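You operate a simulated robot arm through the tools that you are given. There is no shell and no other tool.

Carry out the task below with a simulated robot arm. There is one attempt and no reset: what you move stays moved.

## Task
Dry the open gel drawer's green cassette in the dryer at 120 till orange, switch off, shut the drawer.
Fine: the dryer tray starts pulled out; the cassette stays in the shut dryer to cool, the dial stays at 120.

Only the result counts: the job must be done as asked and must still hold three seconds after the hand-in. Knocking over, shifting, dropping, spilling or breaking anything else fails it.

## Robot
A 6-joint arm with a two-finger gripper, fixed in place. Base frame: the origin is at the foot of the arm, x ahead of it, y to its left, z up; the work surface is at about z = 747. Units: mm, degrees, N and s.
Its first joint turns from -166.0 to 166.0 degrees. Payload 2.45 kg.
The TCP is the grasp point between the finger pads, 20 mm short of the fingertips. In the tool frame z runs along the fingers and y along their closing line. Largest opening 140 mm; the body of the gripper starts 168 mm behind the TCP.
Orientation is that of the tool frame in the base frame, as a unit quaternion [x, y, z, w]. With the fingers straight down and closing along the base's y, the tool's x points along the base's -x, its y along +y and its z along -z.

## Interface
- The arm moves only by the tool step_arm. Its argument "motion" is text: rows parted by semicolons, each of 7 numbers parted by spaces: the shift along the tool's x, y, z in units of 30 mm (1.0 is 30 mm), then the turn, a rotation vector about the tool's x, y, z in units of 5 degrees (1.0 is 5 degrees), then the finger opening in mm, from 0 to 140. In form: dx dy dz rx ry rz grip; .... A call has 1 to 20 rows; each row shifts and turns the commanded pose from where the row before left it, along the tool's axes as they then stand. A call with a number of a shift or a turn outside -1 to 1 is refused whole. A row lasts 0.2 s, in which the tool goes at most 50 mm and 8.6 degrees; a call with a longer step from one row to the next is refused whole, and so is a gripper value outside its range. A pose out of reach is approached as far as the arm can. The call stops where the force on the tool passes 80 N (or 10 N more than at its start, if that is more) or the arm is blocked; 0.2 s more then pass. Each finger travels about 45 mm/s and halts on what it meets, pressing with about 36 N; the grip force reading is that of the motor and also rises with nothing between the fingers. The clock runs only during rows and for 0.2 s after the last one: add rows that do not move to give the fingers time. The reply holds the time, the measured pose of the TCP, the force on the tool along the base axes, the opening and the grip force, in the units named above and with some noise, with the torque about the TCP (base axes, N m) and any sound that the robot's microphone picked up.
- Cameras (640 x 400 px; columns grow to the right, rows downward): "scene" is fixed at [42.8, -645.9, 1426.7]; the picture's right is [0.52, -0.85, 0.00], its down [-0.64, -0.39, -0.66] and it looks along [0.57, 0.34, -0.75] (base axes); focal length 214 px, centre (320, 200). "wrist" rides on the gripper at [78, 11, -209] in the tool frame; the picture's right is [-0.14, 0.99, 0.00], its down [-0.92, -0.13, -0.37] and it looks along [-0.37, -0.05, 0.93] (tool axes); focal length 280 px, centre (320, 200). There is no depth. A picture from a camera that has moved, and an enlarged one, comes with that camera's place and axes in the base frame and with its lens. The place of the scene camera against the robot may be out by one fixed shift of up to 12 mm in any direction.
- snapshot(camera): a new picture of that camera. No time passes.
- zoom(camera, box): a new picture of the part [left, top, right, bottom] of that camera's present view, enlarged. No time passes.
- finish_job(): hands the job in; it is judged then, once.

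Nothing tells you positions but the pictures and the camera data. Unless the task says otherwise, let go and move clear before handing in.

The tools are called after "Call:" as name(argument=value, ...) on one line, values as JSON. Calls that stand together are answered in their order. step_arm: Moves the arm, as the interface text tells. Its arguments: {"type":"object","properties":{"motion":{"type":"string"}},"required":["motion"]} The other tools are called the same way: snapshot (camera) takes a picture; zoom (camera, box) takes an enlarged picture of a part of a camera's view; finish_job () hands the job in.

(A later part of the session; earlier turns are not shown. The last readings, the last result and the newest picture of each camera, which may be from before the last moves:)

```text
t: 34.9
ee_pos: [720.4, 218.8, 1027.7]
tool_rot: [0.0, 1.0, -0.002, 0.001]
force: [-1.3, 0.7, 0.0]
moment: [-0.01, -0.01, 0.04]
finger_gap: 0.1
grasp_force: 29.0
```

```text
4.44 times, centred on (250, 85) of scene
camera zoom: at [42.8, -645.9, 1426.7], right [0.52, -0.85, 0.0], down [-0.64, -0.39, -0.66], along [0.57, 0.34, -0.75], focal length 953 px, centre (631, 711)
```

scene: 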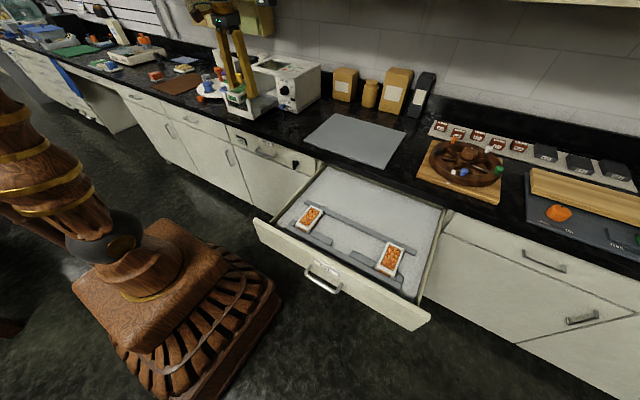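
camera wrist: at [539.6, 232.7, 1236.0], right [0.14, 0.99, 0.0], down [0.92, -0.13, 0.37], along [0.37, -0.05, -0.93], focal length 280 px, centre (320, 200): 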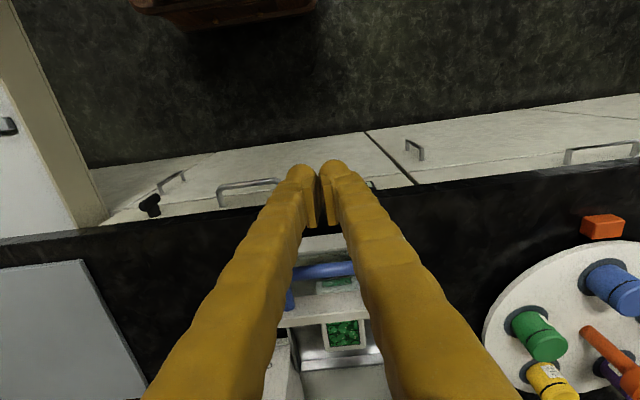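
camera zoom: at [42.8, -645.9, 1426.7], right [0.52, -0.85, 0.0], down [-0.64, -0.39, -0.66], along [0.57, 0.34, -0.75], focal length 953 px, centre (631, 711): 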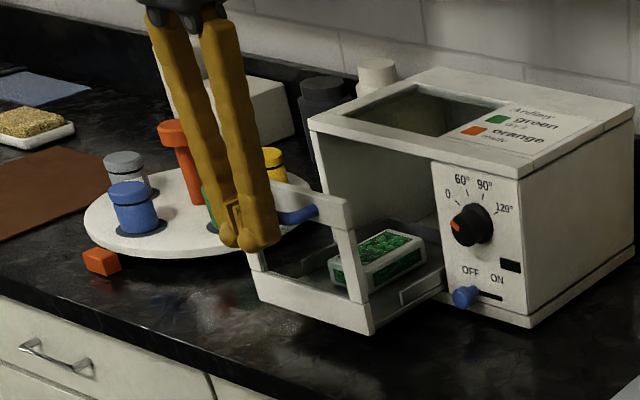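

The door slides in with little force. I'll keep pushing.

Call:
step_arm(motion="-0.3 0 0 0 0 0 0; -0.3 0 0 0 0 0 0; -0.3 0 0 0 0 0 0; -0.3 0 0 0 0 0 0; -0.3 0 0 0 0 0 0; -0.3 0 0 0 0 0 0; -0.3 0 0 0 0 0 0; -0.3 0 0 0 0 0 0; -0.3 0 0 0 0 0 0; -0.3 0 0 0 0 0 0; -0.3 0 0 0 0 0 0; -0.3 0 0 0 0 0 0")

Call:
zoom(camera="scene", box=[190, 40, 310, 130])

```text
t: 37.5
ee_pos: [829.8, 218.2, 1028.5]
tool_rot: [0.0, 1.0, -0.001, 0.002]
force: [-1.2, 0.7, -0.3]
moment: [-0.01, -0.03, -0.02]
finger_gap: 0.1
grasp_force: 29.5
```

```text
4.44 times, centred on (250, 85) of scene
camera zoom: at [42.8, -645.9, 1426.7], right [0.52, -0.85, 0.0], down [-0.64, -0.39, -0.66], along [0.57, 0.34, -0.75], focal length 953 px, centre (631, 711)
```

zoom: 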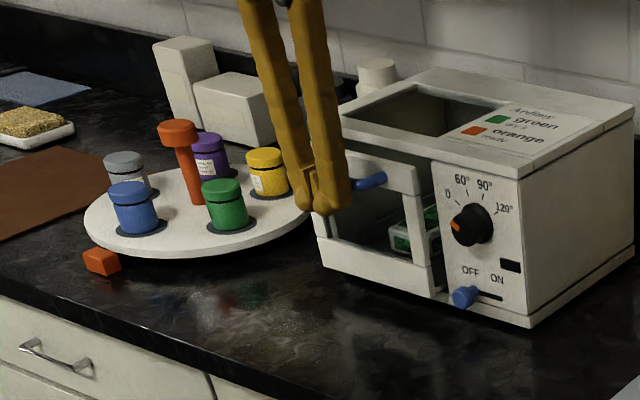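

Call:
step_arm(motion="-0.2 0 0 0 0 0 0; -0.2 0 0 0 0 0 0; -0.2 0 0 0 0 0 0; 0 0 0 0 0 0 0")

Call:
zoom(camera="scene", box=[230, 50, 310, 120])

```text
t: 38.5
ee_pos: [844.7, 216.8, 1027.3]
tool_rot: [-0.001, 1.0, -0.002, 0.0]
force: [-25.9, -1.9, 3.8]
moment: [-0.03, -0.22, 0.07]
finger_gap: 6.3
grasp_force: 28.8
```

```text
5.71 times, centred on (270, 85) of scene
camera zoom: at [42.8, -645.9, 1426.7], right [0.52, -0.85, 0.0], down [-0.64, -0.39, -0.66], along [0.57, 0.34, -0.75], focal length 1226 px, centre (606, 857)
```

zoom: 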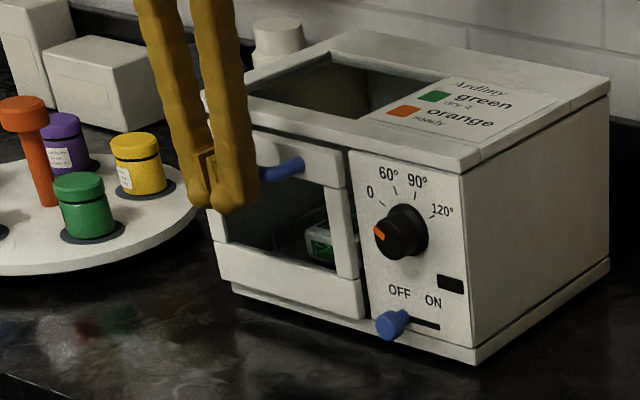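

Force rose to 26 N with the door flush against the body. I'll back off and check that it is shut.

Call:
step_arm(motion="0.1 0 0 0 0 0 6; 0.3 0 0 0 0 0 6; 0.6 0 0 0 0 0 6; 1 0 0 0 0 0 6; 1 0 0 0 0 0 6; 1 0 0 0 0 0 6; 0 0 0 0 0 0 6")

Call:
snapshot(camera="wrist")

Call:
zoom(camera="scene", box=[230, 50, 310, 120])

```text
t: 40.1
ee_pos: [727.8, 218.8, 1028.7]
tool_rot: [0.0, 1.0, -0.001, 0.0]
force: [0.6, -0.2, -1.1]
moment: [0.0, 0.01, 0.02]
finger_gap: 5.9
grasp_force: 0.1
```

```text
taken
camera wrist: at [647.4, 230.2, 1236.3], right [0.14, 0.99, 0.0], down [0.92, -0.13, 0.37], along [0.37, -0.05, -0.93], focal length 280 px, centre (320, 200)
```

wrist: 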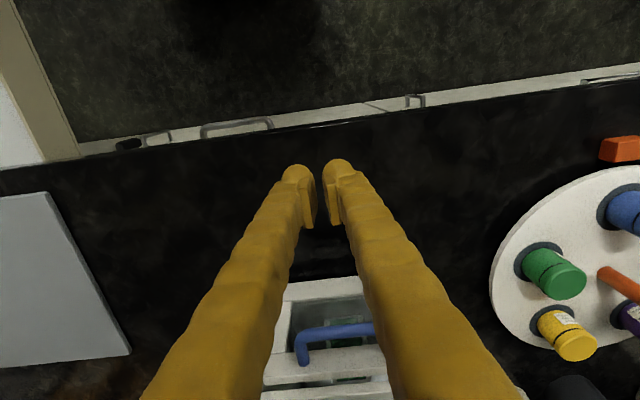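

```text
5.71 times, centred on (270, 85) of scene
camera zoom: at [42.8, -645.9, 1426.7], right [0.52, -0.85, 0.0], down [-0.64, -0.39, -0.66], along [0.57, 0.34, -0.75], focal length 1226 px, centre (606, 857)
```

zoom: 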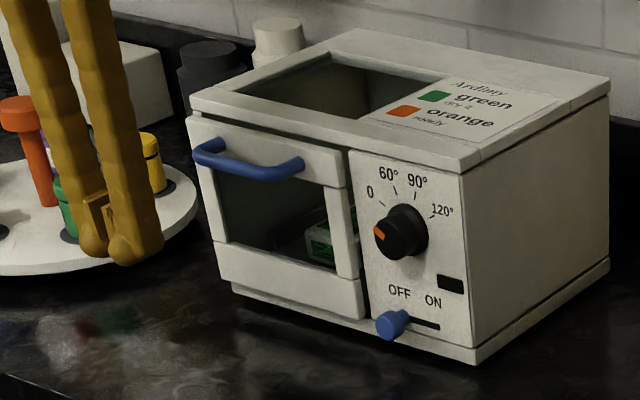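

The dryer door is shut. For the horizontal dial I'll move in front of the panel, roll the tool 180° so the camera ends on top, then pitch it to point at the dryer.

Call:
step_arm(motion="0 -0.5 -0.5 0 0 0 6; -0.15 -0.85 -0.5 0 0 0 20; -0.15 -0.85 -0.5 0 0 0 40; -0.15 -0.85 -0.5 0 0 0 60; -0.15 -0.85 -0.5 0 0 0 60; -0.15 -0.85 0 0 0 0 60; 0 0 0 0 0 1 60; 0 0 0 0 0 1 60; 0 0 0 0 0 1 60; 0 0 0 0 0 1 60; 0 0 0 0 0 1 60; 0 0 0 0 0 1 60; 0 0 0 0 0 1 60; 0 0 0 0 0 1 60; 0 0 0 0 0 1 60; 0 0 0 0 0 1 60; 0 0 0 0 0 1 60; 0 0 0 0 0 1 60; 0 0 0 0 0 0 60")

Call:
snapshot(camera="scene")

```text
t: 44.1
ee_pos: [748.6, 75.3, 1103.9]
tool_rot: [0.501, 0.866, -0.001, 0.001]
force: [0.0, 0.1, -0.4]
moment: [-0.01, -0.01, -0.01]
finger_gap: 60.2
grasp_force: 0.1
```

```text
taken
```

scene: 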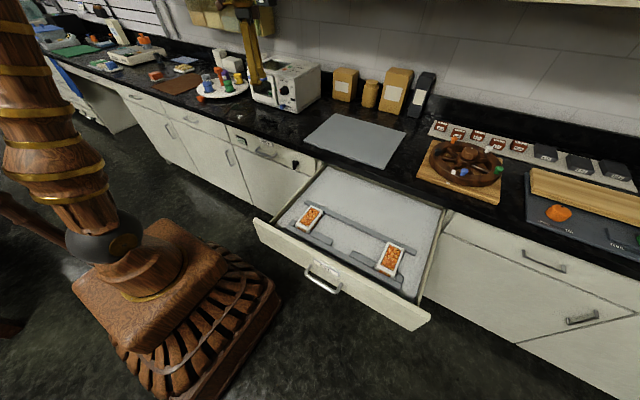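

Call:
step_arm(motion="0 0 0 0 0 1 60; 0 0 0 0 0 1 60; 0 0 0 0 0 1 60; 0 0 0 0 0 1 60; 0 0 0 0 0 1 60; 0 0 0 0 0 1 60; 0 0 0 0 0 1 60; 0 0 0 0 0 1 60; 0 0 0 0 0 1 60; 0 0 0 0 0 1 60; 0 0 0 0 0 1 60; 0 0 0 0 0 1 60; 0 0 0 0 0 0 60")

Call:
step_arm(motion="0 0 0 0 0 1 60; 0 0 0 0 0 1 60; 0 0 0 0 0 1 60; 0 0 0 0 0 1 60; 0 0 0 0 0 1 60; 0 0 0 0 0 1 60; 0 0 0 0 0 1 60; 0 0 0 0 0 1 60; 0 0 0 0 0 1 60; 0 0 0 0 0 1 60; 0 0 0 0 0 1 60; 0 0 0 0 0 1 60; 0 0 0 0 0 0 60")

Call:
snapshot(camera="wrist")

```text
t: 46.9
ee_pos: [748.1, 75.5, 1104.0]
tool_rot: [0.866, 0.499, 0.0, 0.002]
force: [-0.1, 0.3, 0.4]
moment: [0.01, 0.01, 0.03]
finger_gap: 60.4
grasp_force: 0.2
```

```text
t: 49.7
ee_pos: [749.2, 60.5, 1102.6]
tool_rot: [0.995, 0.099, 0.001, -0.01]
force: [0.0, 1.1, 0.1]
moment: [-0.01, 0.01, -0.01]
finger_gap: 60.0
grasp_force: 0.0
out of reach, approached as far as the arm can: row 10, 11, 12
```

```text
taken
camera wrist: at [827.7, 62.3, 1311.6], right [0.06, -1.0, -0.02], down [-0.93, -0.06, 0.37], along [-0.37, 0.0, -0.93], focal length 280 px, centre (320, 200)
```

wrist: 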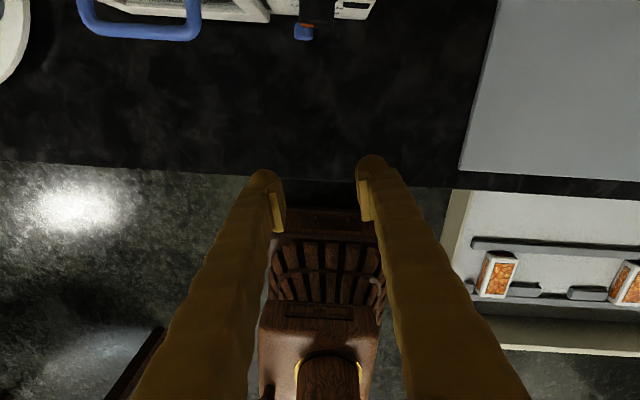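

Call:
step_arm(motion="0 0 0 0 0 -1 60; 0 0 0 0 0 -1 60; 0 0 0 0 0 -1 60; 0 0 0 0 0 -1 60; 0 0 0 0 0 -1 60; 0 0 0 0 0 -1 60; 0 0 0 0 0 0 60")

```text
t: 51.3
ee_pos: [750.1, 61.2, 1104.0]
tool_rot: [0.935, 0.353, 0.003, -0.009]
force: [0.4, -0.1, -0.1]
moment: [0.01, -0.01, -0.01]
finger_gap: 59.9
grasp_force: 0.0
```

Call:
step_arm(motion="0 0 0 -0.66 0.75 0 60; 0 0 0 -0.66 0.75 0 60; 0 0 0 -0.66 0.75 0 60; 0 0 0 -0.66 0.75 0 60; 0 0 0 -0.66 0.75 0 60; 0 0 0 -0.66 0.75 0 60; 0 0 0 -0.66 0.75 0 60; 0 0 0 -0.66 0.75 0 60; 0 0 0 -0.66 0.75 0 60; 0 0 0 0 0 0 60")

Call:
snapshot(camera="wrist")

```text
t: 53.5
ee_pos: [750.4, 60.6, 1104.0]
tool_rot: [0.866, 0.324, 0.361, 0.125]
force: [0.4, -0.2, 0.0]
moment: [-0.02, 0.02, 0.01]
finger_gap: 59.8
grasp_force: 0.2
```

```text
taken
camera wrist: at [648.0, 100.9, 1298.0], right [0.39, -0.84, 0.37], down [-0.81, -0.51, -0.3], along [0.44, -0.18, -0.88], focal length 280 px, centre (320, 200)
```

wrist: 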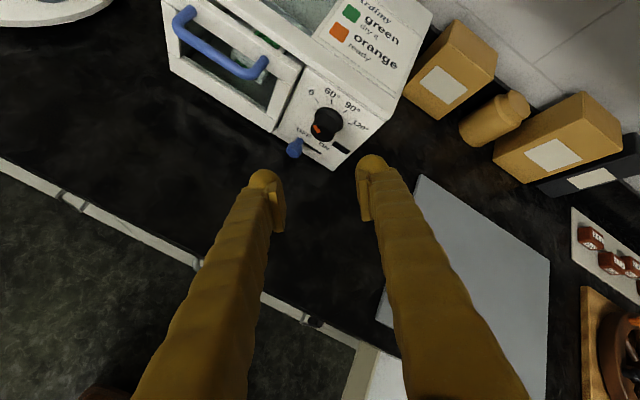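

Call:
step_arm(motion="0 0 0 -0.66 0.75 0 60; 0 0 0 -0.66 0.75 0 60; 0 0 0 -0.66 0.75 0 60; 0 0 0 -0.66 0.75 0 60; 0 0 0 -0.66 0.75 0 60; 0 0 0 -0.66 0.75 0 60; 0 0 0 -0.66 0.75 0 60; 0 0 0 -0.66 0.75 0 60; 0 0 0 -0.66 0.75 0 60; 0 0 0 0 0 0 60")

Call:
snapshot(camera="wrist")

Call:
snapshot(camera="scene")

```text
t: 55.7
ee_pos: [770.5, 49.0, 1123.4]
tool_rot: [0.664, 0.244, 0.664, 0.243]
force: [-0.3, 0.0, 0.0]
moment: [0.02, -0.03, 0.0]
finger_gap: 59.8
grasp_force: 0.1
out of reach, approached as far as the arm can: row 1, 2, 8, 9
```

```text
taken
camera wrist: at [561.5, 91.0, 1189.9], right [0.0, -0.84, 0.54], down [-0.37, -0.5, -0.79], along [0.93, -0.2, -0.31], focal length 280 px, centre (320, 200)
```

wrist: 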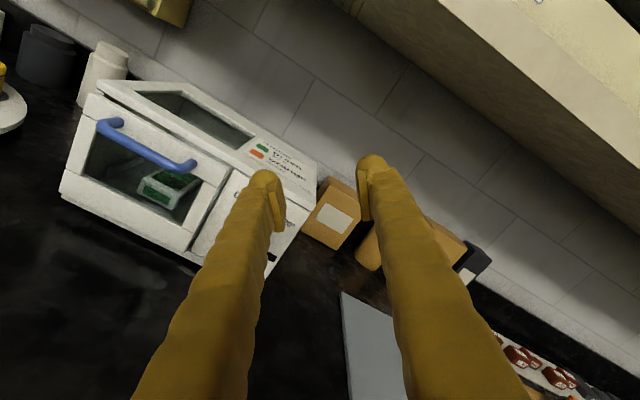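

```text
taken
```

scene: 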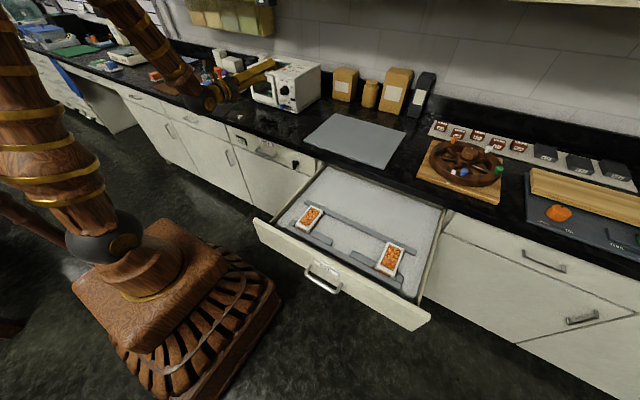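

Call:
step_arm(motion="-0.5 -0.66 0.2 0 0 0 60; -0.5 -0.66 0.2 0 0 0 60; -0.5 -0.66 0.2 0 0 0 60; -0.5 -0.66 0.2 0 0 0 60; -0.5 -0.66 0.2 0 0 0 60; 0 0 0 0 0 0 60")

Call:
snapshot(camera="wrist")

Call:
snapshot(camera="scene")

```text
t: 57.1
ee_pos: [804.5, 75.6, 1004.1]
tool_rot: [0.664, 0.244, 0.664, 0.243]
force: [-0.3, 0.3, -0.1]
moment: [0.0, 0.02, 0.0]
finger_gap: 60.2
grasp_force: 0.1
out of reach, approached as far as the arm can: row 2
```

```text
taken
camera wrist: at [594.8, 118.4, 1069.7], right [0.0, -0.84, 0.54], down [-0.37, -0.5, -0.79], along [0.93, -0.2, -0.31], focal length 280 px, centre (320, 200)
```

wrist: 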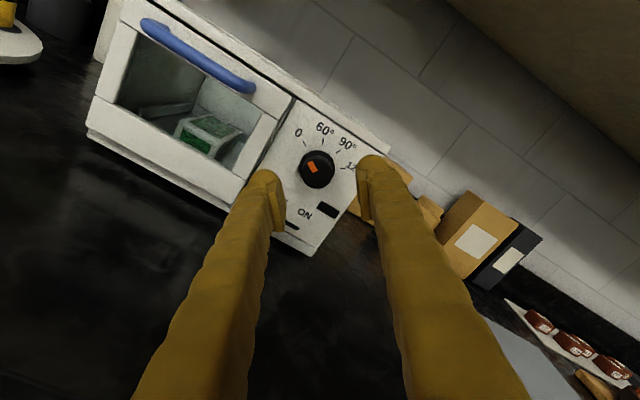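

```text
taken
```

scene: 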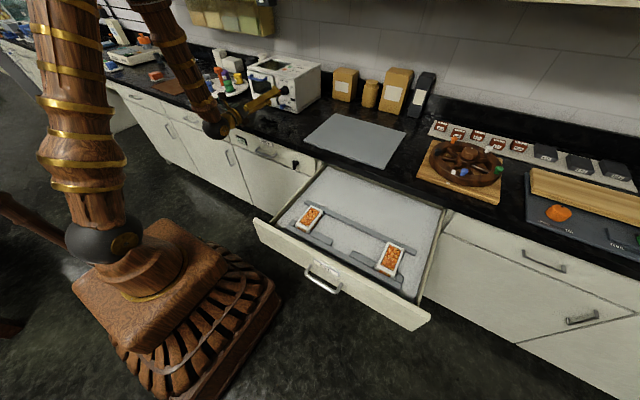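

I can see the panel nearly head-on now. I'll zoom on the dial.

Call:
zoom(camera="wrist", box=[250, 100, 390, 250])

```text
2.67 times, centred on (320, 175) of wrist
camera zoom: at [594.8, 118.4, 1069.7], right [0.0, -0.84, 0.54], down [-0.37, -0.5, -0.79], along [0.93, -0.2, -0.31], focal length 748 px, centre (320, 267)
```

zoom: 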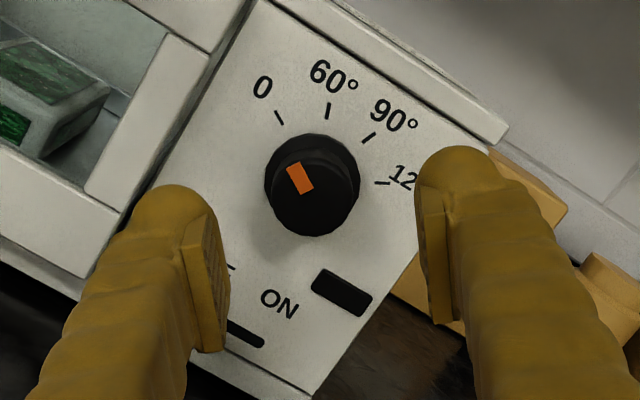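

Tick geometry gives the dial centre at (y≈72.5, z≈991), with ticks at ±60° and ±20°. The pointer is at 0 (−60°), so it needs +120° clockwise. I'll roll back 80° so I have room to turn it in two strokes.

Call:
step_arm(motion="0 0 0 0 0 -1 70; 0 0 0 0 0 -1 70; 0 0 0 0 0 -1 70; 0 0 0 0 0 -1 70; 0 0 0 0 0 -1 70; 0 0 0 0 0 -1 70; 0 0 0 0 0 -1 70; 0 0 0 0 0 -1 70; 0 0 0 0 0 -1 70; 0 0 0 0 0 -1 70; 0 0 0 0 0 -1 70; 0 0 0 0 0 -1 70; 0 0 0 0 0 -1 70; 0 0 0 0 0 -1 70; 0 0 0 0 0 -1 70; 0 0 0 0 0 -1 70; 0 0 0 0 0 0 70")

Call:
snapshot(camera="wrist")

```text
t: 60.7
ee_pos: [804.6, 76.8, 1006.0]
tool_rot: [0.351, 0.614, 0.352, 0.613]
force: [0.5, 0.1, -0.4]
moment: [0.02, 0.01, 0.01]
finger_gap: 69.7
grasp_force: 0.0
```

```text
taken
camera wrist: at [595.3, 149.1, 973.9], right [0.0, 0.38, 0.92], down [-0.37, -0.86, 0.35], along [0.93, -0.34, 0.14], focal length 280 px, centre (320, 200)
```

wrist: 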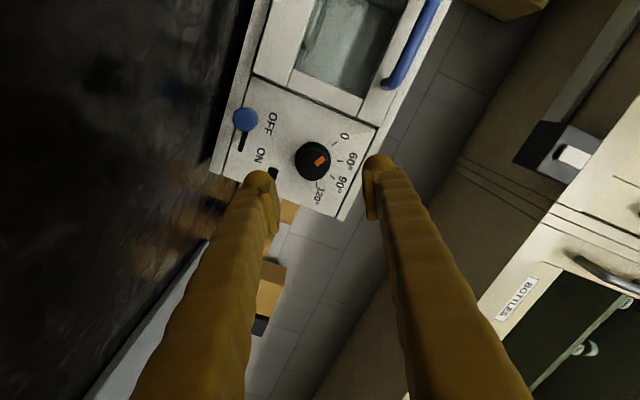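

Call:
zoom(camera="wrist", box=[210, 90, 400, 230])

```text
2.86 times, centred on (305, 160) of wrist
camera zoom: at [595.3, 149.1, 973.9], right [0.0, 0.38, 0.92], down [-0.37, -0.86, 0.35], along [0.93, -0.34, 0.14], focal length 801 px, centre (363, 314)
```

zoom: 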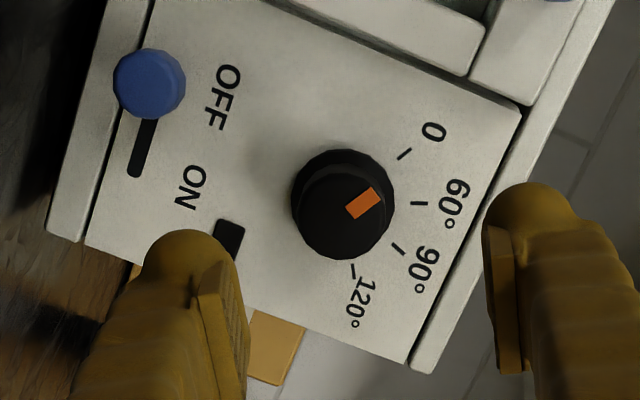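

Comparing the two views, the knob face is at x≈875, the panel at x≈907 and the knob axis at (y≈75, z≈996). I'll align laterally and approach part way.

Call:
step_arm(motion="0.06 -0.16 0.3 0 0 0 70; 0.06 -0.16 0.3 0 0 0 70; 0 0 0.3 0 0 0 70; 0 0 0 0 0 0 70")

Call:
snapshot(camera="wrist")

Call:
zoom(camera="scene", box=[220, 50, 340, 130])

```text
t: 61.7
ee_pos: [832.3, 74.6, 993.9]
tool_rot: [0.352, 0.613, 0.352, 0.613]
force: [-0.3, 0.6, 0.1]
moment: [-0.01, 0.01, 0.0]
finger_gap: 69.9
grasp_force: 0.0
```

```text
taken
camera wrist: at [622.2, 147.4, 963.5], right [0.0, 0.38, 0.92], down [-0.37, -0.86, 0.35], along [0.93, -0.34, 0.14], focal length 280 px, centre (320, 200)
```

wrist: 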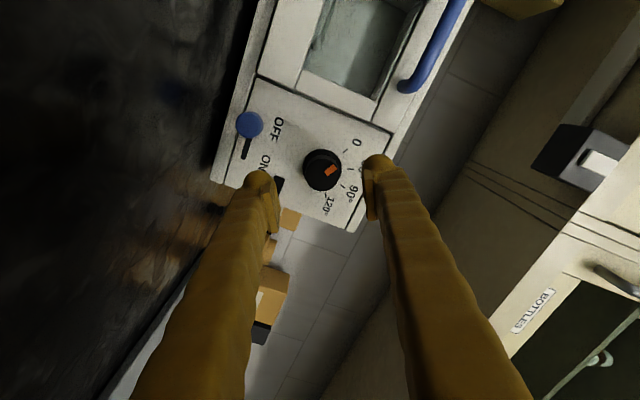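

```text
5.00 times, centred on (280, 90) of scene
camera zoom: at [42.8, -645.9, 1426.7], right [0.52, -0.85, 0.0], down [-0.64, -0.39, -0.66], along [0.57, 0.34, -0.75], focal length 1072 px, centre (520, 750)
```

zoom: 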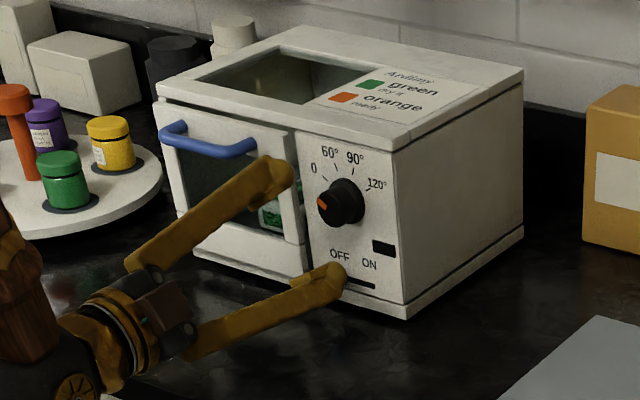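

Call:
zoom(camera="wrist", box=[220, 100, 410, 240])

```text
2.86 times, centred on (315, 170) of wrist
camera zoom: at [622.2, 147.4, 963.5], right [0.0, 0.38, 0.92], down [-0.37, -0.86, 0.35], along [0.93, -0.34, 0.14], focal length 801 px, centre (334, 286)
```

zoom: 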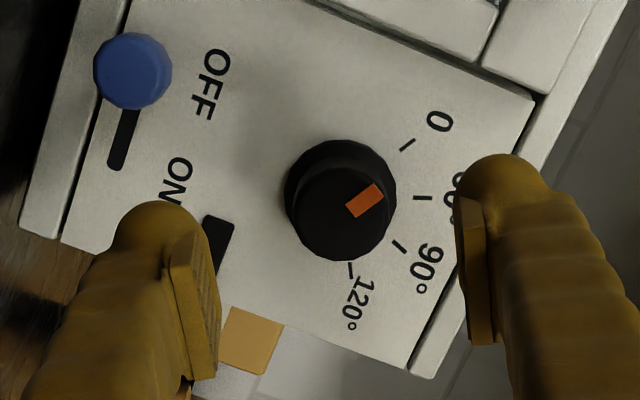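

Call:
step_arm(motion="0.01 0.05 0.3 0 0 0 70; 0.01 0.04 0.3 0 0 0 70; 0 0 0.3 0 0 0 70; 0 0 0.3 0 0 0 70; 0 0 0.25 0 0 0 70; 0 0 0 0 0 0 70")

Call:
snapshot(camera="wrist")

Call:
zoom(camera="scene", box=[240, 60, 320, 120])

```text
t: 63.1
ee_pos: [875.5, 76.2, 996.8]
tool_rot: [0.352, 0.613, 0.352, 0.614]
force: [0.2, -0.2, 0.8]
moment: [-0.02, 0.04, 0.01]
finger_gap: 69.9
grasp_force: 0.1
```

```text
taken
camera wrist: at [666.2, 149.4, 965.7], right [0.0, 0.38, 0.92], down [-0.37, -0.86, 0.35], along [0.93, -0.34, 0.14], focal length 280 px, centre (320, 200)
```

wrist: 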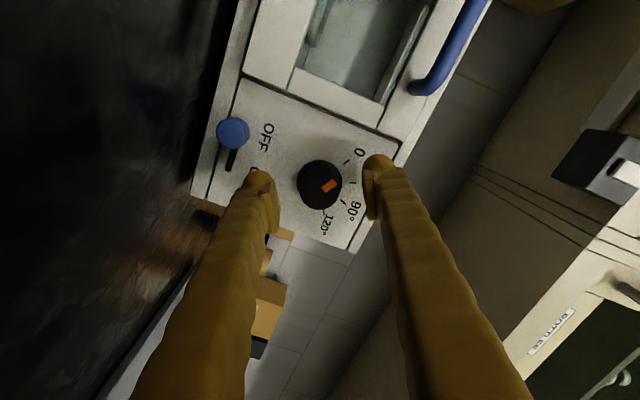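

```text
6.67 times, centred on (280, 90) of scene
camera zoom: at [42.8, -645.9, 1426.7], right [0.52, -0.85, 0.0], down [-0.64, -0.39, -0.66], along [0.57, 0.34, -0.75], focal length 1430 px, centre (587, 933)
```

zoom: 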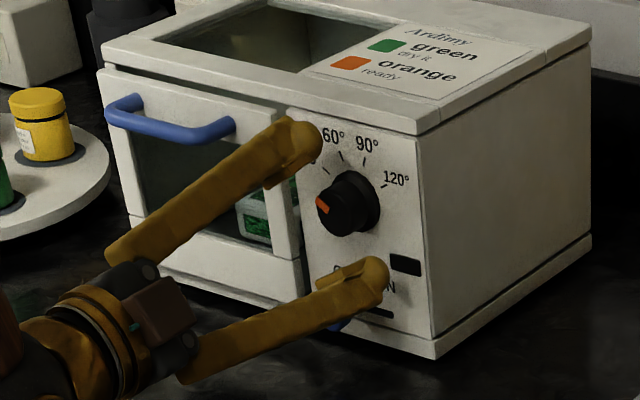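

Call:
zoom(camera="wrist", box=[240, 110, 400, 250])

```text
2.86 times, centred on (320, 180) of wrist
camera zoom: at [666.2, 149.4, 965.7], right [0.0, 0.38, 0.92], down [-0.37, -0.86, 0.35], along [0.93, -0.34, 0.14], focal length 801 px, centre (320, 257)
```

zoom: 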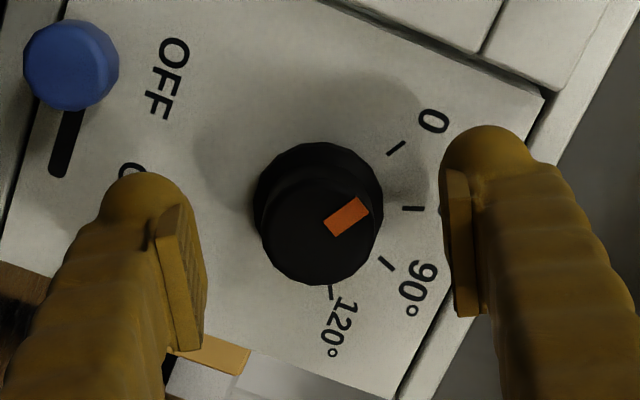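

Call:
step_arm(motion="0.06 0 0.08 0 0 0 65; 0 0 0 0 0 0 55; 0 0 0 0 0 0 45; 0 0 0 0 0 0 35; 0 0 0 0 0 0 25; 0 0 0 0 0 0 20; 0 0 0 0 0 0 20")

Call:
zoom(camera="wrist", box=[240, 110, 400, 250])

Call:
zoom(camera="scene", box=[240, 60, 320, 120])

```text
t: 64.7
ee_pos: [878.2, 76.3, 994.3]
tool_rot: [0.352, 0.614, 0.352, 0.613]
force: [6.6, -6.9, -11.5]
moment: [0.02, 0.11, -0.06]
finger_gap: 31.7
grasp_force: 45.0
```

```text
2.86 times, centred on (320, 180) of wrist
camera zoom: at [668.6, 150.8, 964.5], right [0.0, 0.38, 0.92], down [-0.37, -0.86, 0.35], along [0.93, -0.34, 0.14], focal length 801 px, centre (320, 257)
```

zoom: 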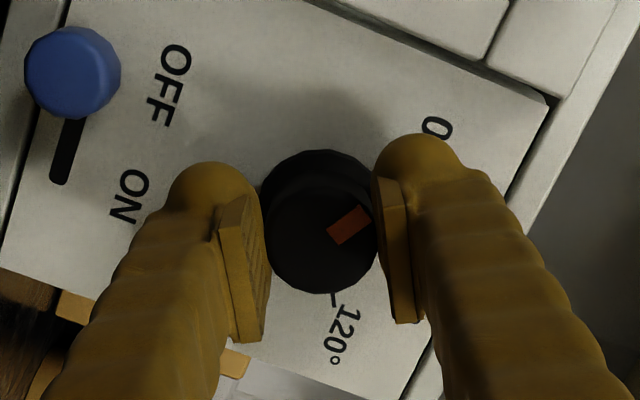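

```text
6.67 times, centred on (280, 90) of scene
camera zoom: at [42.8, -645.9, 1426.7], right [0.52, -0.85, 0.0], down [-0.64, -0.39, -0.66], along [0.57, 0.34, -0.75], focal length 1430 px, centre (587, 933)
```

zoom: 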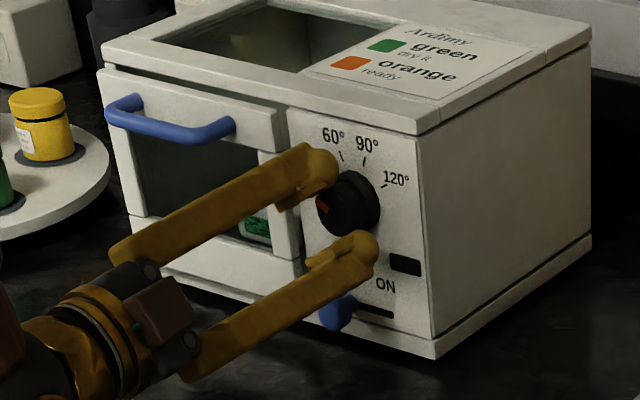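

The knob is gripped (31.7 mm). I'll relieve the small side load and turn it clockwise, 30° first as a check.

Call:
step_arm(motion="0 -0.04 0 0 0 0 20; 0 0 0 0 0 1 20; 0 0 0 0 0 1 20; 0 0 0 0 0 1 20; 0 0 0 0 0 1 20; 0 0 0 0 0 1 20; 0 0 0 0 0 1 20; 0 0 0 0 0 0 20")

Call:
zoom(camera="wrist", box=[240, 110, 400, 250])

Call:
zoom(camera="scene", box=[240, 60, 320, 120])

```text
t: 66.5
ee_pos: [878.0, 78.1, 996.5]
tool_rot: [0.497, 0.5, 0.502, 0.502]
force: [-11.1, 19.4, 40.6]
moment: [-0.12, -0.48, 0.2]
finger_gap: 31.6
grasp_force: 45.1
```

```text
2.86 times, centred on (320, 180) of wrist
camera zoom: at [668.5, 155.9, 1005.3], right [0.0, -0.13, 0.99], down [-0.37, -0.92, -0.13], along [0.93, -0.36, -0.05], focal length 801 px, centre (320, 257)
```

zoom: 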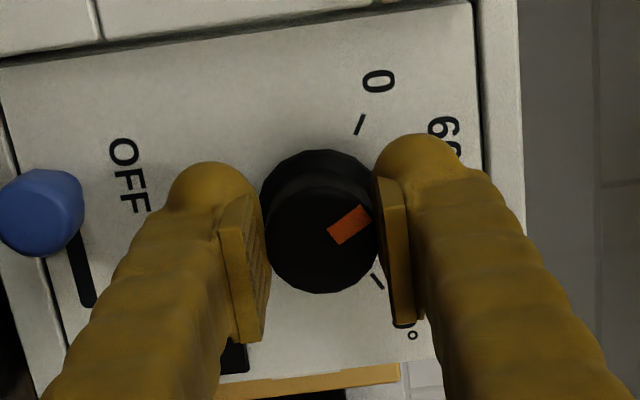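

```text
6.67 times, centred on (280, 90) of scene
camera zoom: at [42.8, -645.9, 1426.7], right [0.52, -0.85, 0.0], down [-0.64, -0.39, -0.66], along [0.57, 0.34, -0.75], focal length 1430 px, centre (587, 933)
```

zoom: 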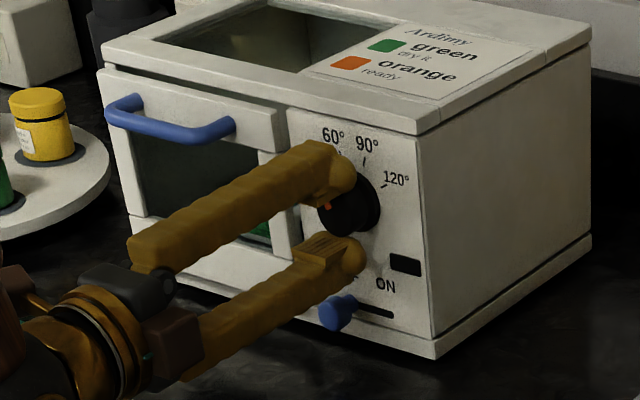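

The knob turns with the gripper; some side load has built up, so I'll relieve it and continue.

Call:
step_arm(motion="0.03 0.065 0 0 0 0 20; 0 0 0 0 0 1 20; 0 0 0 0 0 1 20; 0 0 0 0 0 1 20; 0 0 0 0 0 0 20")

```text
t: 67.7
ee_pos: [877.4, 76.6, 996.4]
tool_rot: [0.56, 0.432, 0.56, 0.432]
force: [14.5, 0.6, 28.7]
moment: [-0.07, -0.3, 0.03]
finger_gap: 31.7
grasp_force: 44.7
```

Call:
step_arm(motion="0.01 0.045 0.02 0 0 0 20; 0 0 0 0 0 1 20; 0 0 0 0 0 1 20; 0 0 0 0 0 1 20; 0 0 0 0 0 0 20")

Call:
zoom(camera="wrist", box=[240, 110, 400, 250])

```text
t: 68.9
ee_pos: [878.4, 76.9, 997.5]
tool_rot: [0.613, 0.355, 0.611, 0.355]
force: [-18.4, -18.8, 20.6]
moment: [-0.08, -0.25, -0.27]
finger_gap: 31.5
grasp_force: 45.3
```

```text
2.86 times, centred on (320, 180) of wrist
camera zoom: at [668.6, 140.3, 1045.1], right [0.0, -0.61, 0.79], down [-0.37, -0.74, -0.57], along [0.93, -0.29, -0.23], focal length 801 px, centre (320, 257)
```

zoom: 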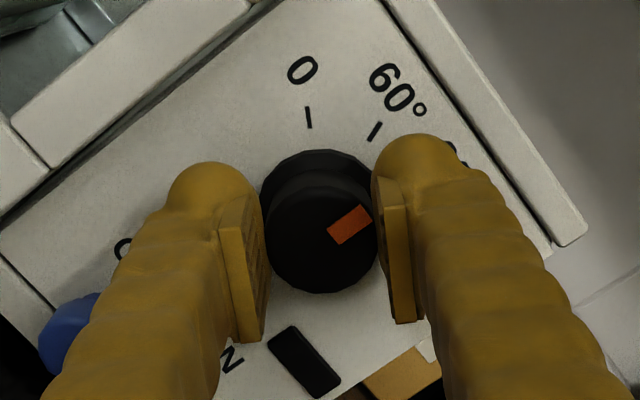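

Turned 60° without slip. Now I'll open, roll back 60°, and re-grip for the second 60°.

Call:
step_arm(motion="0 0 0 0 0 0 40; 0 0 0 0 0 0 50; 0 0 0 0 0 0 62; 0 0 0 0 0 0 62; 0 0 0 0 0 -1 62; 0 0 0 0 0 -1 62; 0 0 0 0 0 -1 62; 0 0 0 0 0 -1 62; 0 0 0 0 0 -1 62; 0 0 0 0 0 -1 62; 0 0 0 0 0 -1 62; 0 0 0 0 0 -1 62; 0 0 0 0 0 -1 62; 0 0 0 0 0 -1 62; 0 0 0 0 0 -1 62; 0 0 0 0 0 -1 62; 0 0 0 0 0 0 62")

Call:
zoom(camera="wrist", box=[240, 110, 400, 250])

Call:
zoom(camera="scene", box=[240, 60, 320, 120])

```text
t: 72.5
ee_pos: [879.9, 77.9, 997.7]
tool_rot: [0.352, 0.613, 0.352, 0.613]
force: [-0.3, 0.1, -0.2]
moment: [0.0, -0.02, -0.01]
finger_gap: 62.3
grasp_force: 0.0
```

```text
2.86 times, centred on (320, 180) of wrist
camera zoom: at [669.2, 151.4, 966.9], right [0.0, 0.38, 0.92], down [-0.37, -0.86, 0.35], along [0.93, -0.34, 0.14], focal length 801 px, centre (320, 257)
```

zoom: 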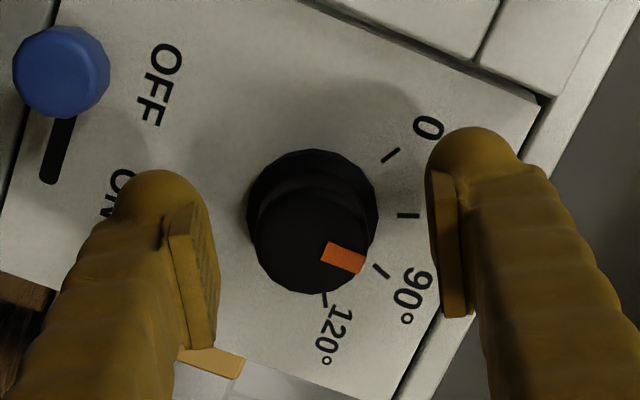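

```text
6.67 times, centred on (280, 90) of scene
camera zoom: at [42.8, -645.9, 1426.7], right [0.52, -0.85, 0.0], down [-0.64, -0.39, -0.66], along [0.57, 0.34, -0.75], focal length 1430 px, centre (587, 933)
```

zoom: 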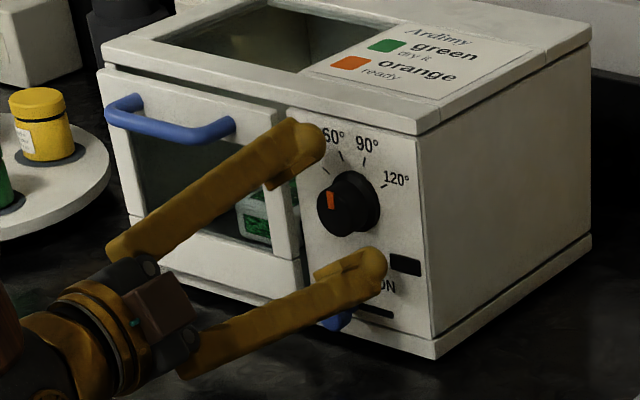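

Call:
step_arm(motion="0 -0.05 -0.05 0 0 0 55; 0 0 0 0 0 0 45; 0 0 0 0 0 0 35; 0 0 0 0 0 0 25; 0 0 0 0 0 0 20; 0 0 0 0 0 0 20")

```text
t: 73.9
ee_pos: [878.0, 75.8, 995.0]
tool_rot: [0.353, 0.614, 0.351, 0.613]
force: [8.5, -13.4, -19.8]
moment: [0.04, 0.21, -0.13]
finger_gap: 31.4
grasp_force: 45.0
```

Call:
step_arm(motion="0 0 0 0 0 1 20; 0 0 0 0 0 1 20; 0 0 0 0 0 1 20; 0 0 0 0 0 1 20; 0 0 0 0 0 0 20")

```text
t: 75.1
ee_pos: [877.2, 75.9, 995.9]
tool_rot: [0.453, 0.543, 0.453, 0.542]
force: [-0.7, -13.5, -21.4]
moment: [0.07, 0.21, -0.11]
finger_gap: 31.5
grasp_force: 44.8
```

Call:
step_arm(motion="0 0 0 0 0 1 20; 0 0 0 0 0 1 20; 0 0 0 0 0 1 20; 0 0 0 0 0 1 20; 0 0 0 0 0 0 20")

```text
t: 76.3
ee_pos: [876.5, 78.3, 995.3]
tool_rot: [0.54, 0.456, 0.541, 0.455]
force: [1.3, -10.2, -12.1]
moment: [0.03, 0.12, -0.1]
finger_gap: 31.6
grasp_force: 44.8
```

Call:
step_arm(motion="0 0 0 0 0 1 20; 0 0 0 0 0 1 20; 0 0 0 0 0 1 20; 0 0 0 0 0 1 20; 0 0 0 0 0 0 20; 0 0 0 0 0 0 20")

Call:
zoom(camera="wrist", box=[240, 110, 400, 250])

Call:
zoom(camera="scene", box=[240, 60, 320, 120])

```text
t: 77.7
ee_pos: [876.8, 76.2, 997.2]
tool_rot: [0.612, 0.354, 0.612, 0.355]
force: [-3.4, -11.3, 11.0]
moment: [-0.01, -0.06, -0.16]
finger_gap: 31.6
grasp_force: 45.6
```

```text
2.86 times, centred on (320, 180) of wrist
camera zoom: at [667.7, 139.7, 1044.5], right [0.0, -0.61, 0.79], down [-0.37, -0.74, -0.57], along [0.93, -0.29, -0.22], focal length 801 px, centre (320, 257)
```

zoom: 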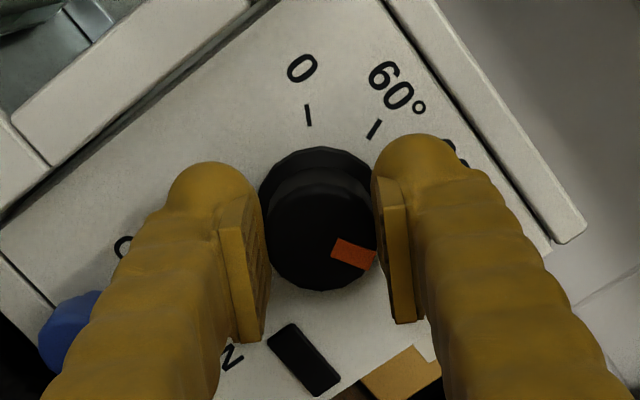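

```text
6.67 times, centred on (280, 90) of scene
camera zoom: at [42.8, -645.9, 1426.7], right [0.52, -0.85, 0.0], down [-0.64, -0.39, -0.66], along [0.57, 0.34, -0.75], focal length 1430 px, centre (587, 933)
```

zoom: 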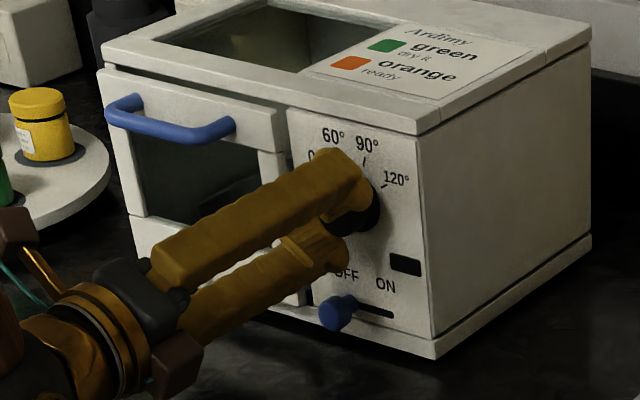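

Call:
step_arm(motion="0 0 0 0 0 0 40; 0 0 0 0 0 0 55; 0 0 0 0 0 0 70; 0 0 0 0 0 0 70; 0 0 -0.5 0 0 0 70; 0 0 -1 0 0 0 80; 0 0 -1 0 0 0 90; 0 0 0 0 0 0 90")

Call:
zoom(camera="wrist", box=[240, 90, 400, 230])

Call:
zoom(camera="scene", box=[260, 75, 310, 115])

```text
t: 79.5
ee_pos: [802.0, 77.4, 996.5]
tool_rot: [0.612, 0.355, 0.611, 0.355]
force: [-0.6, -0.7, -0.2]
moment: [0.02, 0.02, 0.03]
finger_gap: 89.9
grasp_force: 0.1
```

```text
2.86 times, centred on (320, 160) of wrist
camera zoom: at [592.8, 139.6, 1044.5], right [0.0, -0.61, 0.79], down [-0.37, -0.74, -0.57], along [0.93, -0.29, -0.23], focal length 801 px, centre (320, 314)
```

zoom: 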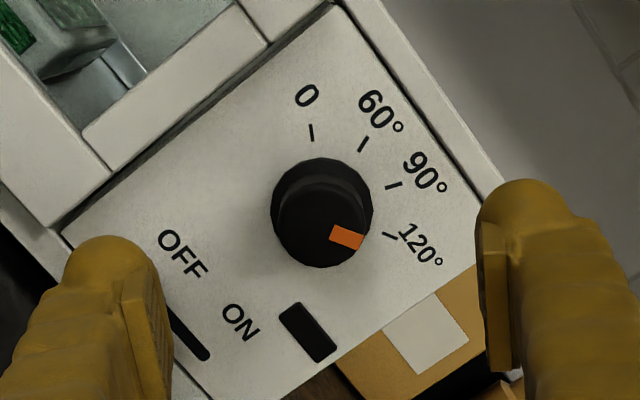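

```text
10.00 times, centred on (285, 95) of scene
camera zoom: at [42.8, -645.9, 1426.7], right [0.52, -0.85, 0.0], down [-0.64, -0.39, -0.66], along [0.57, 0.34, -0.75], focal length 2145 px, centre (670, 1250)
```

zoom: 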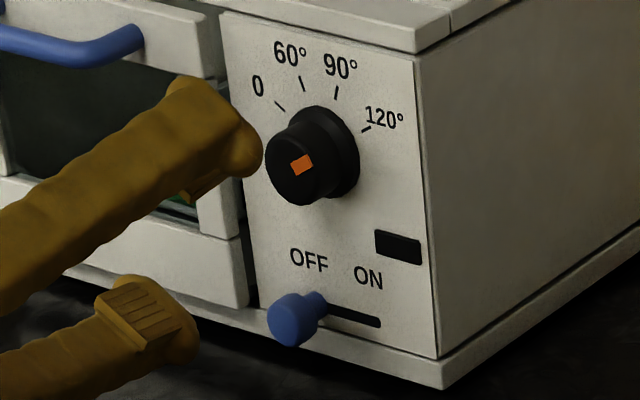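

The pointer now reads at about +59°, i.e. 120. Next is the switch, whose cap is near (883, 94, 917). I'll roll to level, pitch about 25° downward, and straddle the switch.

Call:
step_arm(motion="0 0 0 0 0 -1 70; 0 0 0 0 0 -1 70; 0 0 0 0 0 -1 70; 0 0 0 0 0 -1 70; 0 0 0 0 0 -1 70; 0 0 0 0 0 -1 70; 0 0 0 0 0 -1 70; 0 0 0 0 0 -1 70; 0 0 0 0 0 -1 70; 0 0 0 0 0 -1 70; 0 0 0 0 0 -1 70; 0 0 0 0 0 -1 70; 0 0 0 0 0 -1 70; 0 0 0 0 0 -1 70; 0 0 0 0 0 -1 70; 0 0 0 0 0 -1 70; 0 0 0 0 0 -1 70; 0 0 0 0 0 -1 70; 0 0 0 0 0 0 70")

Call:
step_arm(motion="0 0 0 0 0 -1 70; 0 0 0 0 0 -1 70; 0 0 0 0 0 -1 70; 0 0 0 0 0 -1 70; 0 0 0 0 0 -1 70; 0 0 0 0 0 -1 70; 0 0 0 0 1 0 70; 0 0 0 0 1 0 70; 0 0 0 0 1 0 70; 0 0 0 0 1 0 70; 0 0 0 0 1 0 70; 0 0 0 0 0 0 70")

Call:
snapshot(camera="wrist")

Call:
snapshot(camera="scene")

```text
t: 83.5
ee_pos: [802.3, 76.7, 996.4]
tool_rot: [0.181, 0.684, 0.181, 0.683]
force: [-1.0, 0.8, -0.2]
moment: [0.0, 0.0, 0.02]
finger_gap: 69.7
grasp_force: 0.1
```

```text
t: 86.1
ee_pos: [802.0, 76.8, 996.3]
tool_rot: [-0.002, 0.844, -0.001, 0.537]
force: [-0.6, -0.8, -0.6]
moment: [-0.01, -0.03, -0.03]
finger_gap: 70.2
grasp_force: 0.0
```

```text
taken
camera wrist: at [578.9, 88.4, 1013.4], right [0.06, 0.99, 0.12], down [0.06, -0.12, 0.99], along [1.0, -0.05, -0.06], focal length 280 px, centre (320, 200)
```

wrist: 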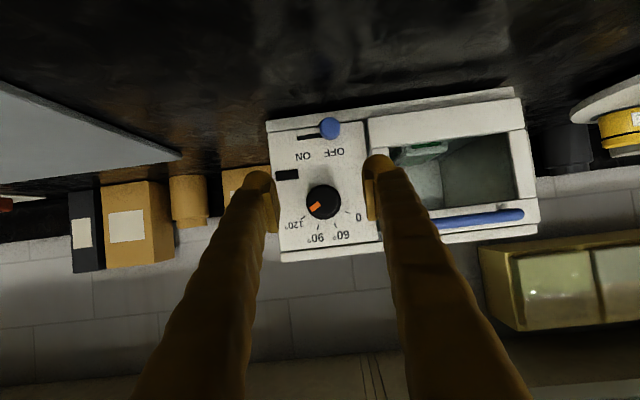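

```text
taken
```

scene: 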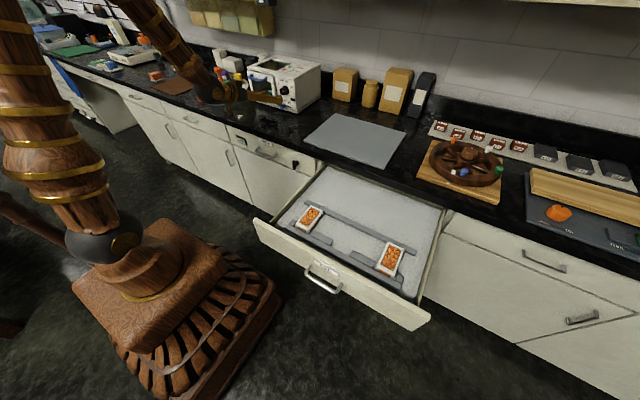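

Call:
zoom(camera="wrist", box=[240, 90, 400, 270])

```text
2.22 times, centred on (320, 180) of wrist
camera zoom: at [578.9, 88.4, 1013.4], right [0.06, 0.99, 0.12], down [0.06, -0.12, 0.99], along [1.0, -0.05, -0.06], focal length 623 px, centre (320, 244)
```

zoom: 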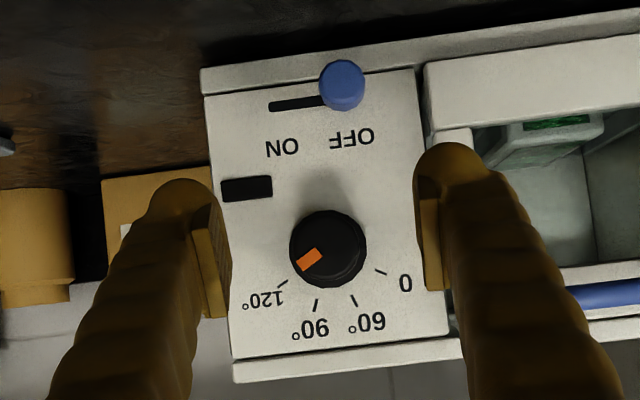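

Call:
zoom(camera="wrist", box=[290, 175, 360, 245])

Call:
zoom(camera="wrist", box=[270, 95, 370, 155])

```text
5.71 times, centred on (325, 210) of wrist
camera zoom: at [578.9, 88.4, 1013.4], right [0.06, 0.99, 0.12], down [0.06, -0.12, 0.99], along [1.0, -0.05, -0.06], focal length 1602 px, centre (291, 143)
```

zoom: 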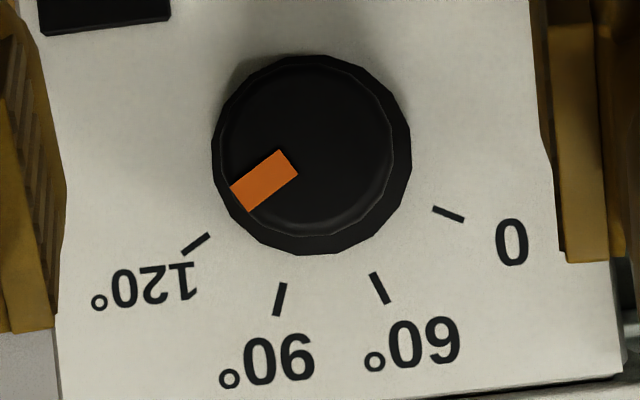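

```text
6.40 times, centred on (320, 125) of wrist
camera zoom: at [578.9, 88.4, 1013.4], right [0.06, 0.99, 0.12], down [0.06, -0.12, 0.99], along [1.0, -0.05, -0.06], focal length 1794 px, centre (320, 680)
```

zoom: 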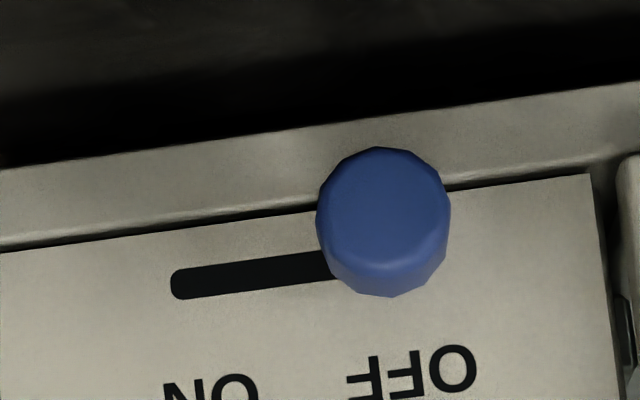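

The pointer lines up with the 120 tick, and the switch cap is at (883, 93.5, 917) with the slot running to y≈53. I'll approach and straddle the switch.

Call:
step_arm(motion="0.33 0.19 0.3 0 0 0 60; 0.33 0.19 0.3 0 0 0 50; 0.34 0.19 0.4 0 0 0 44; 0 0 0.33 0 0 0 44; 0 0 0 0 0 0 44")

Call:
snapshot(camera="wrist")

Call:
zoom(camera="scene", box=[240, 60, 320, 120])

```text
t: 87.3
ee_pos: [825.9, 93.0, 950.9]
tool_rot: [-0.002, 0.844, -0.001, 0.537]
force: [-0.4, 0.4, -0.5]
moment: [0.03, 0.03, 0.0]
finger_gap: 44.1
grasp_force: 0.0
```

```text
taken
camera wrist: at [602.7, 104.8, 968.8], right [0.06, 0.99, 0.12], down [0.06, -0.12, 0.99], along [1.0, -0.05, -0.06], focal length 280 px, centre (320, 200)
```

wrist: 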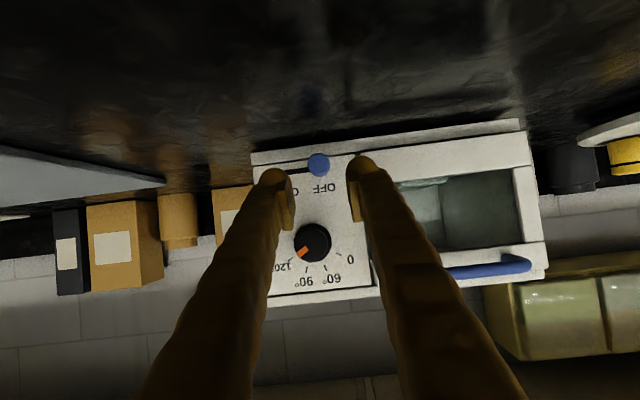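

```text
6.67 times, centred on (280, 90) of scene
camera zoom: at [42.8, -645.9, 1426.7], right [0.52, -0.85, 0.0], down [-0.64, -0.39, -0.66], along [0.57, 0.34, -0.75], focal length 1430 px, centre (587, 933)
```

zoom: 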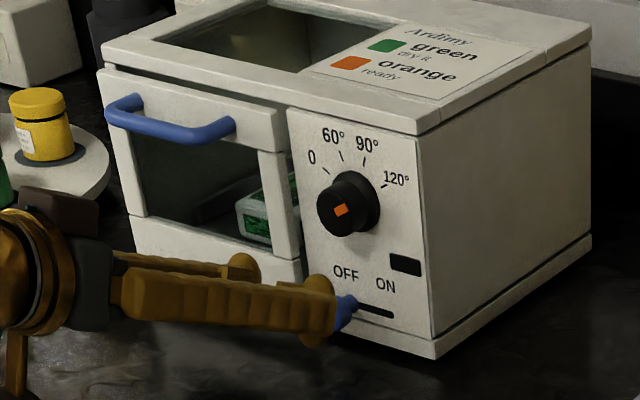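

Call:
step_arm(motion="0 0.02 0.4 0 0 0 44; 0 0 0.4 0 0 0 44; 0 0 0.4 0 0 0 44; 0 0 0.3 0 0 0 44; 0 0 0.2 0 0 0 44; 0 0 0 0 0 0 44")

Call:
snapshot(camera="wrist")

Call:
zoom(camera="scene", box=[240, 60, 320, 120])

```text
t: 88.7
ee_pos: [872.5, 94.3, 930.3]
tool_rot: [-0.001, 0.844, -0.002, 0.537]
force: [-0.6, 0.1, -0.6]
moment: [-0.03, 0.01, 0.01]
finger_gap: 44.2
grasp_force: 0.0
```

```text
taken
camera wrist: at [648.8, 105.8, 947.7], right [0.06, 0.99, 0.12], down [0.06, -0.12, 0.99], along [1.0, -0.05, -0.06], focal length 280 px, centre (320, 200)
```

wrist: 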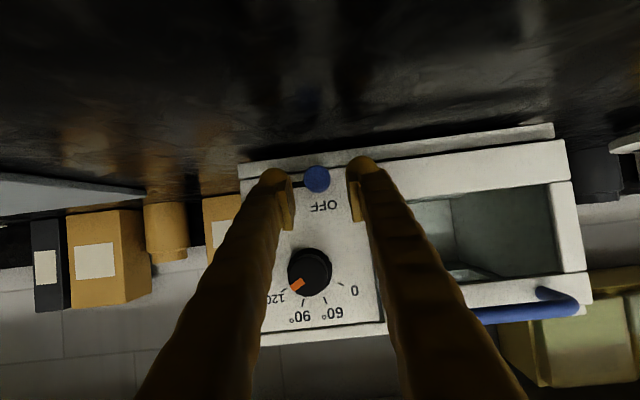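

```text
6.67 times, centred on (280, 90) of scene
camera zoom: at [42.8, -645.9, 1426.7], right [0.52, -0.85, 0.0], down [-0.64, -0.39, -0.66], along [0.57, 0.34, -0.75], focal length 1430 px, centre (587, 933)
```

zoom: 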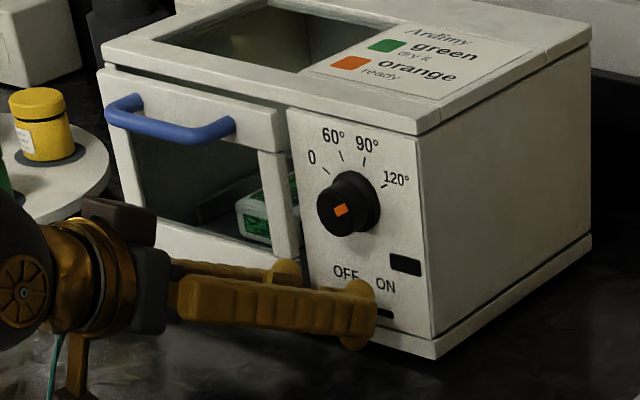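

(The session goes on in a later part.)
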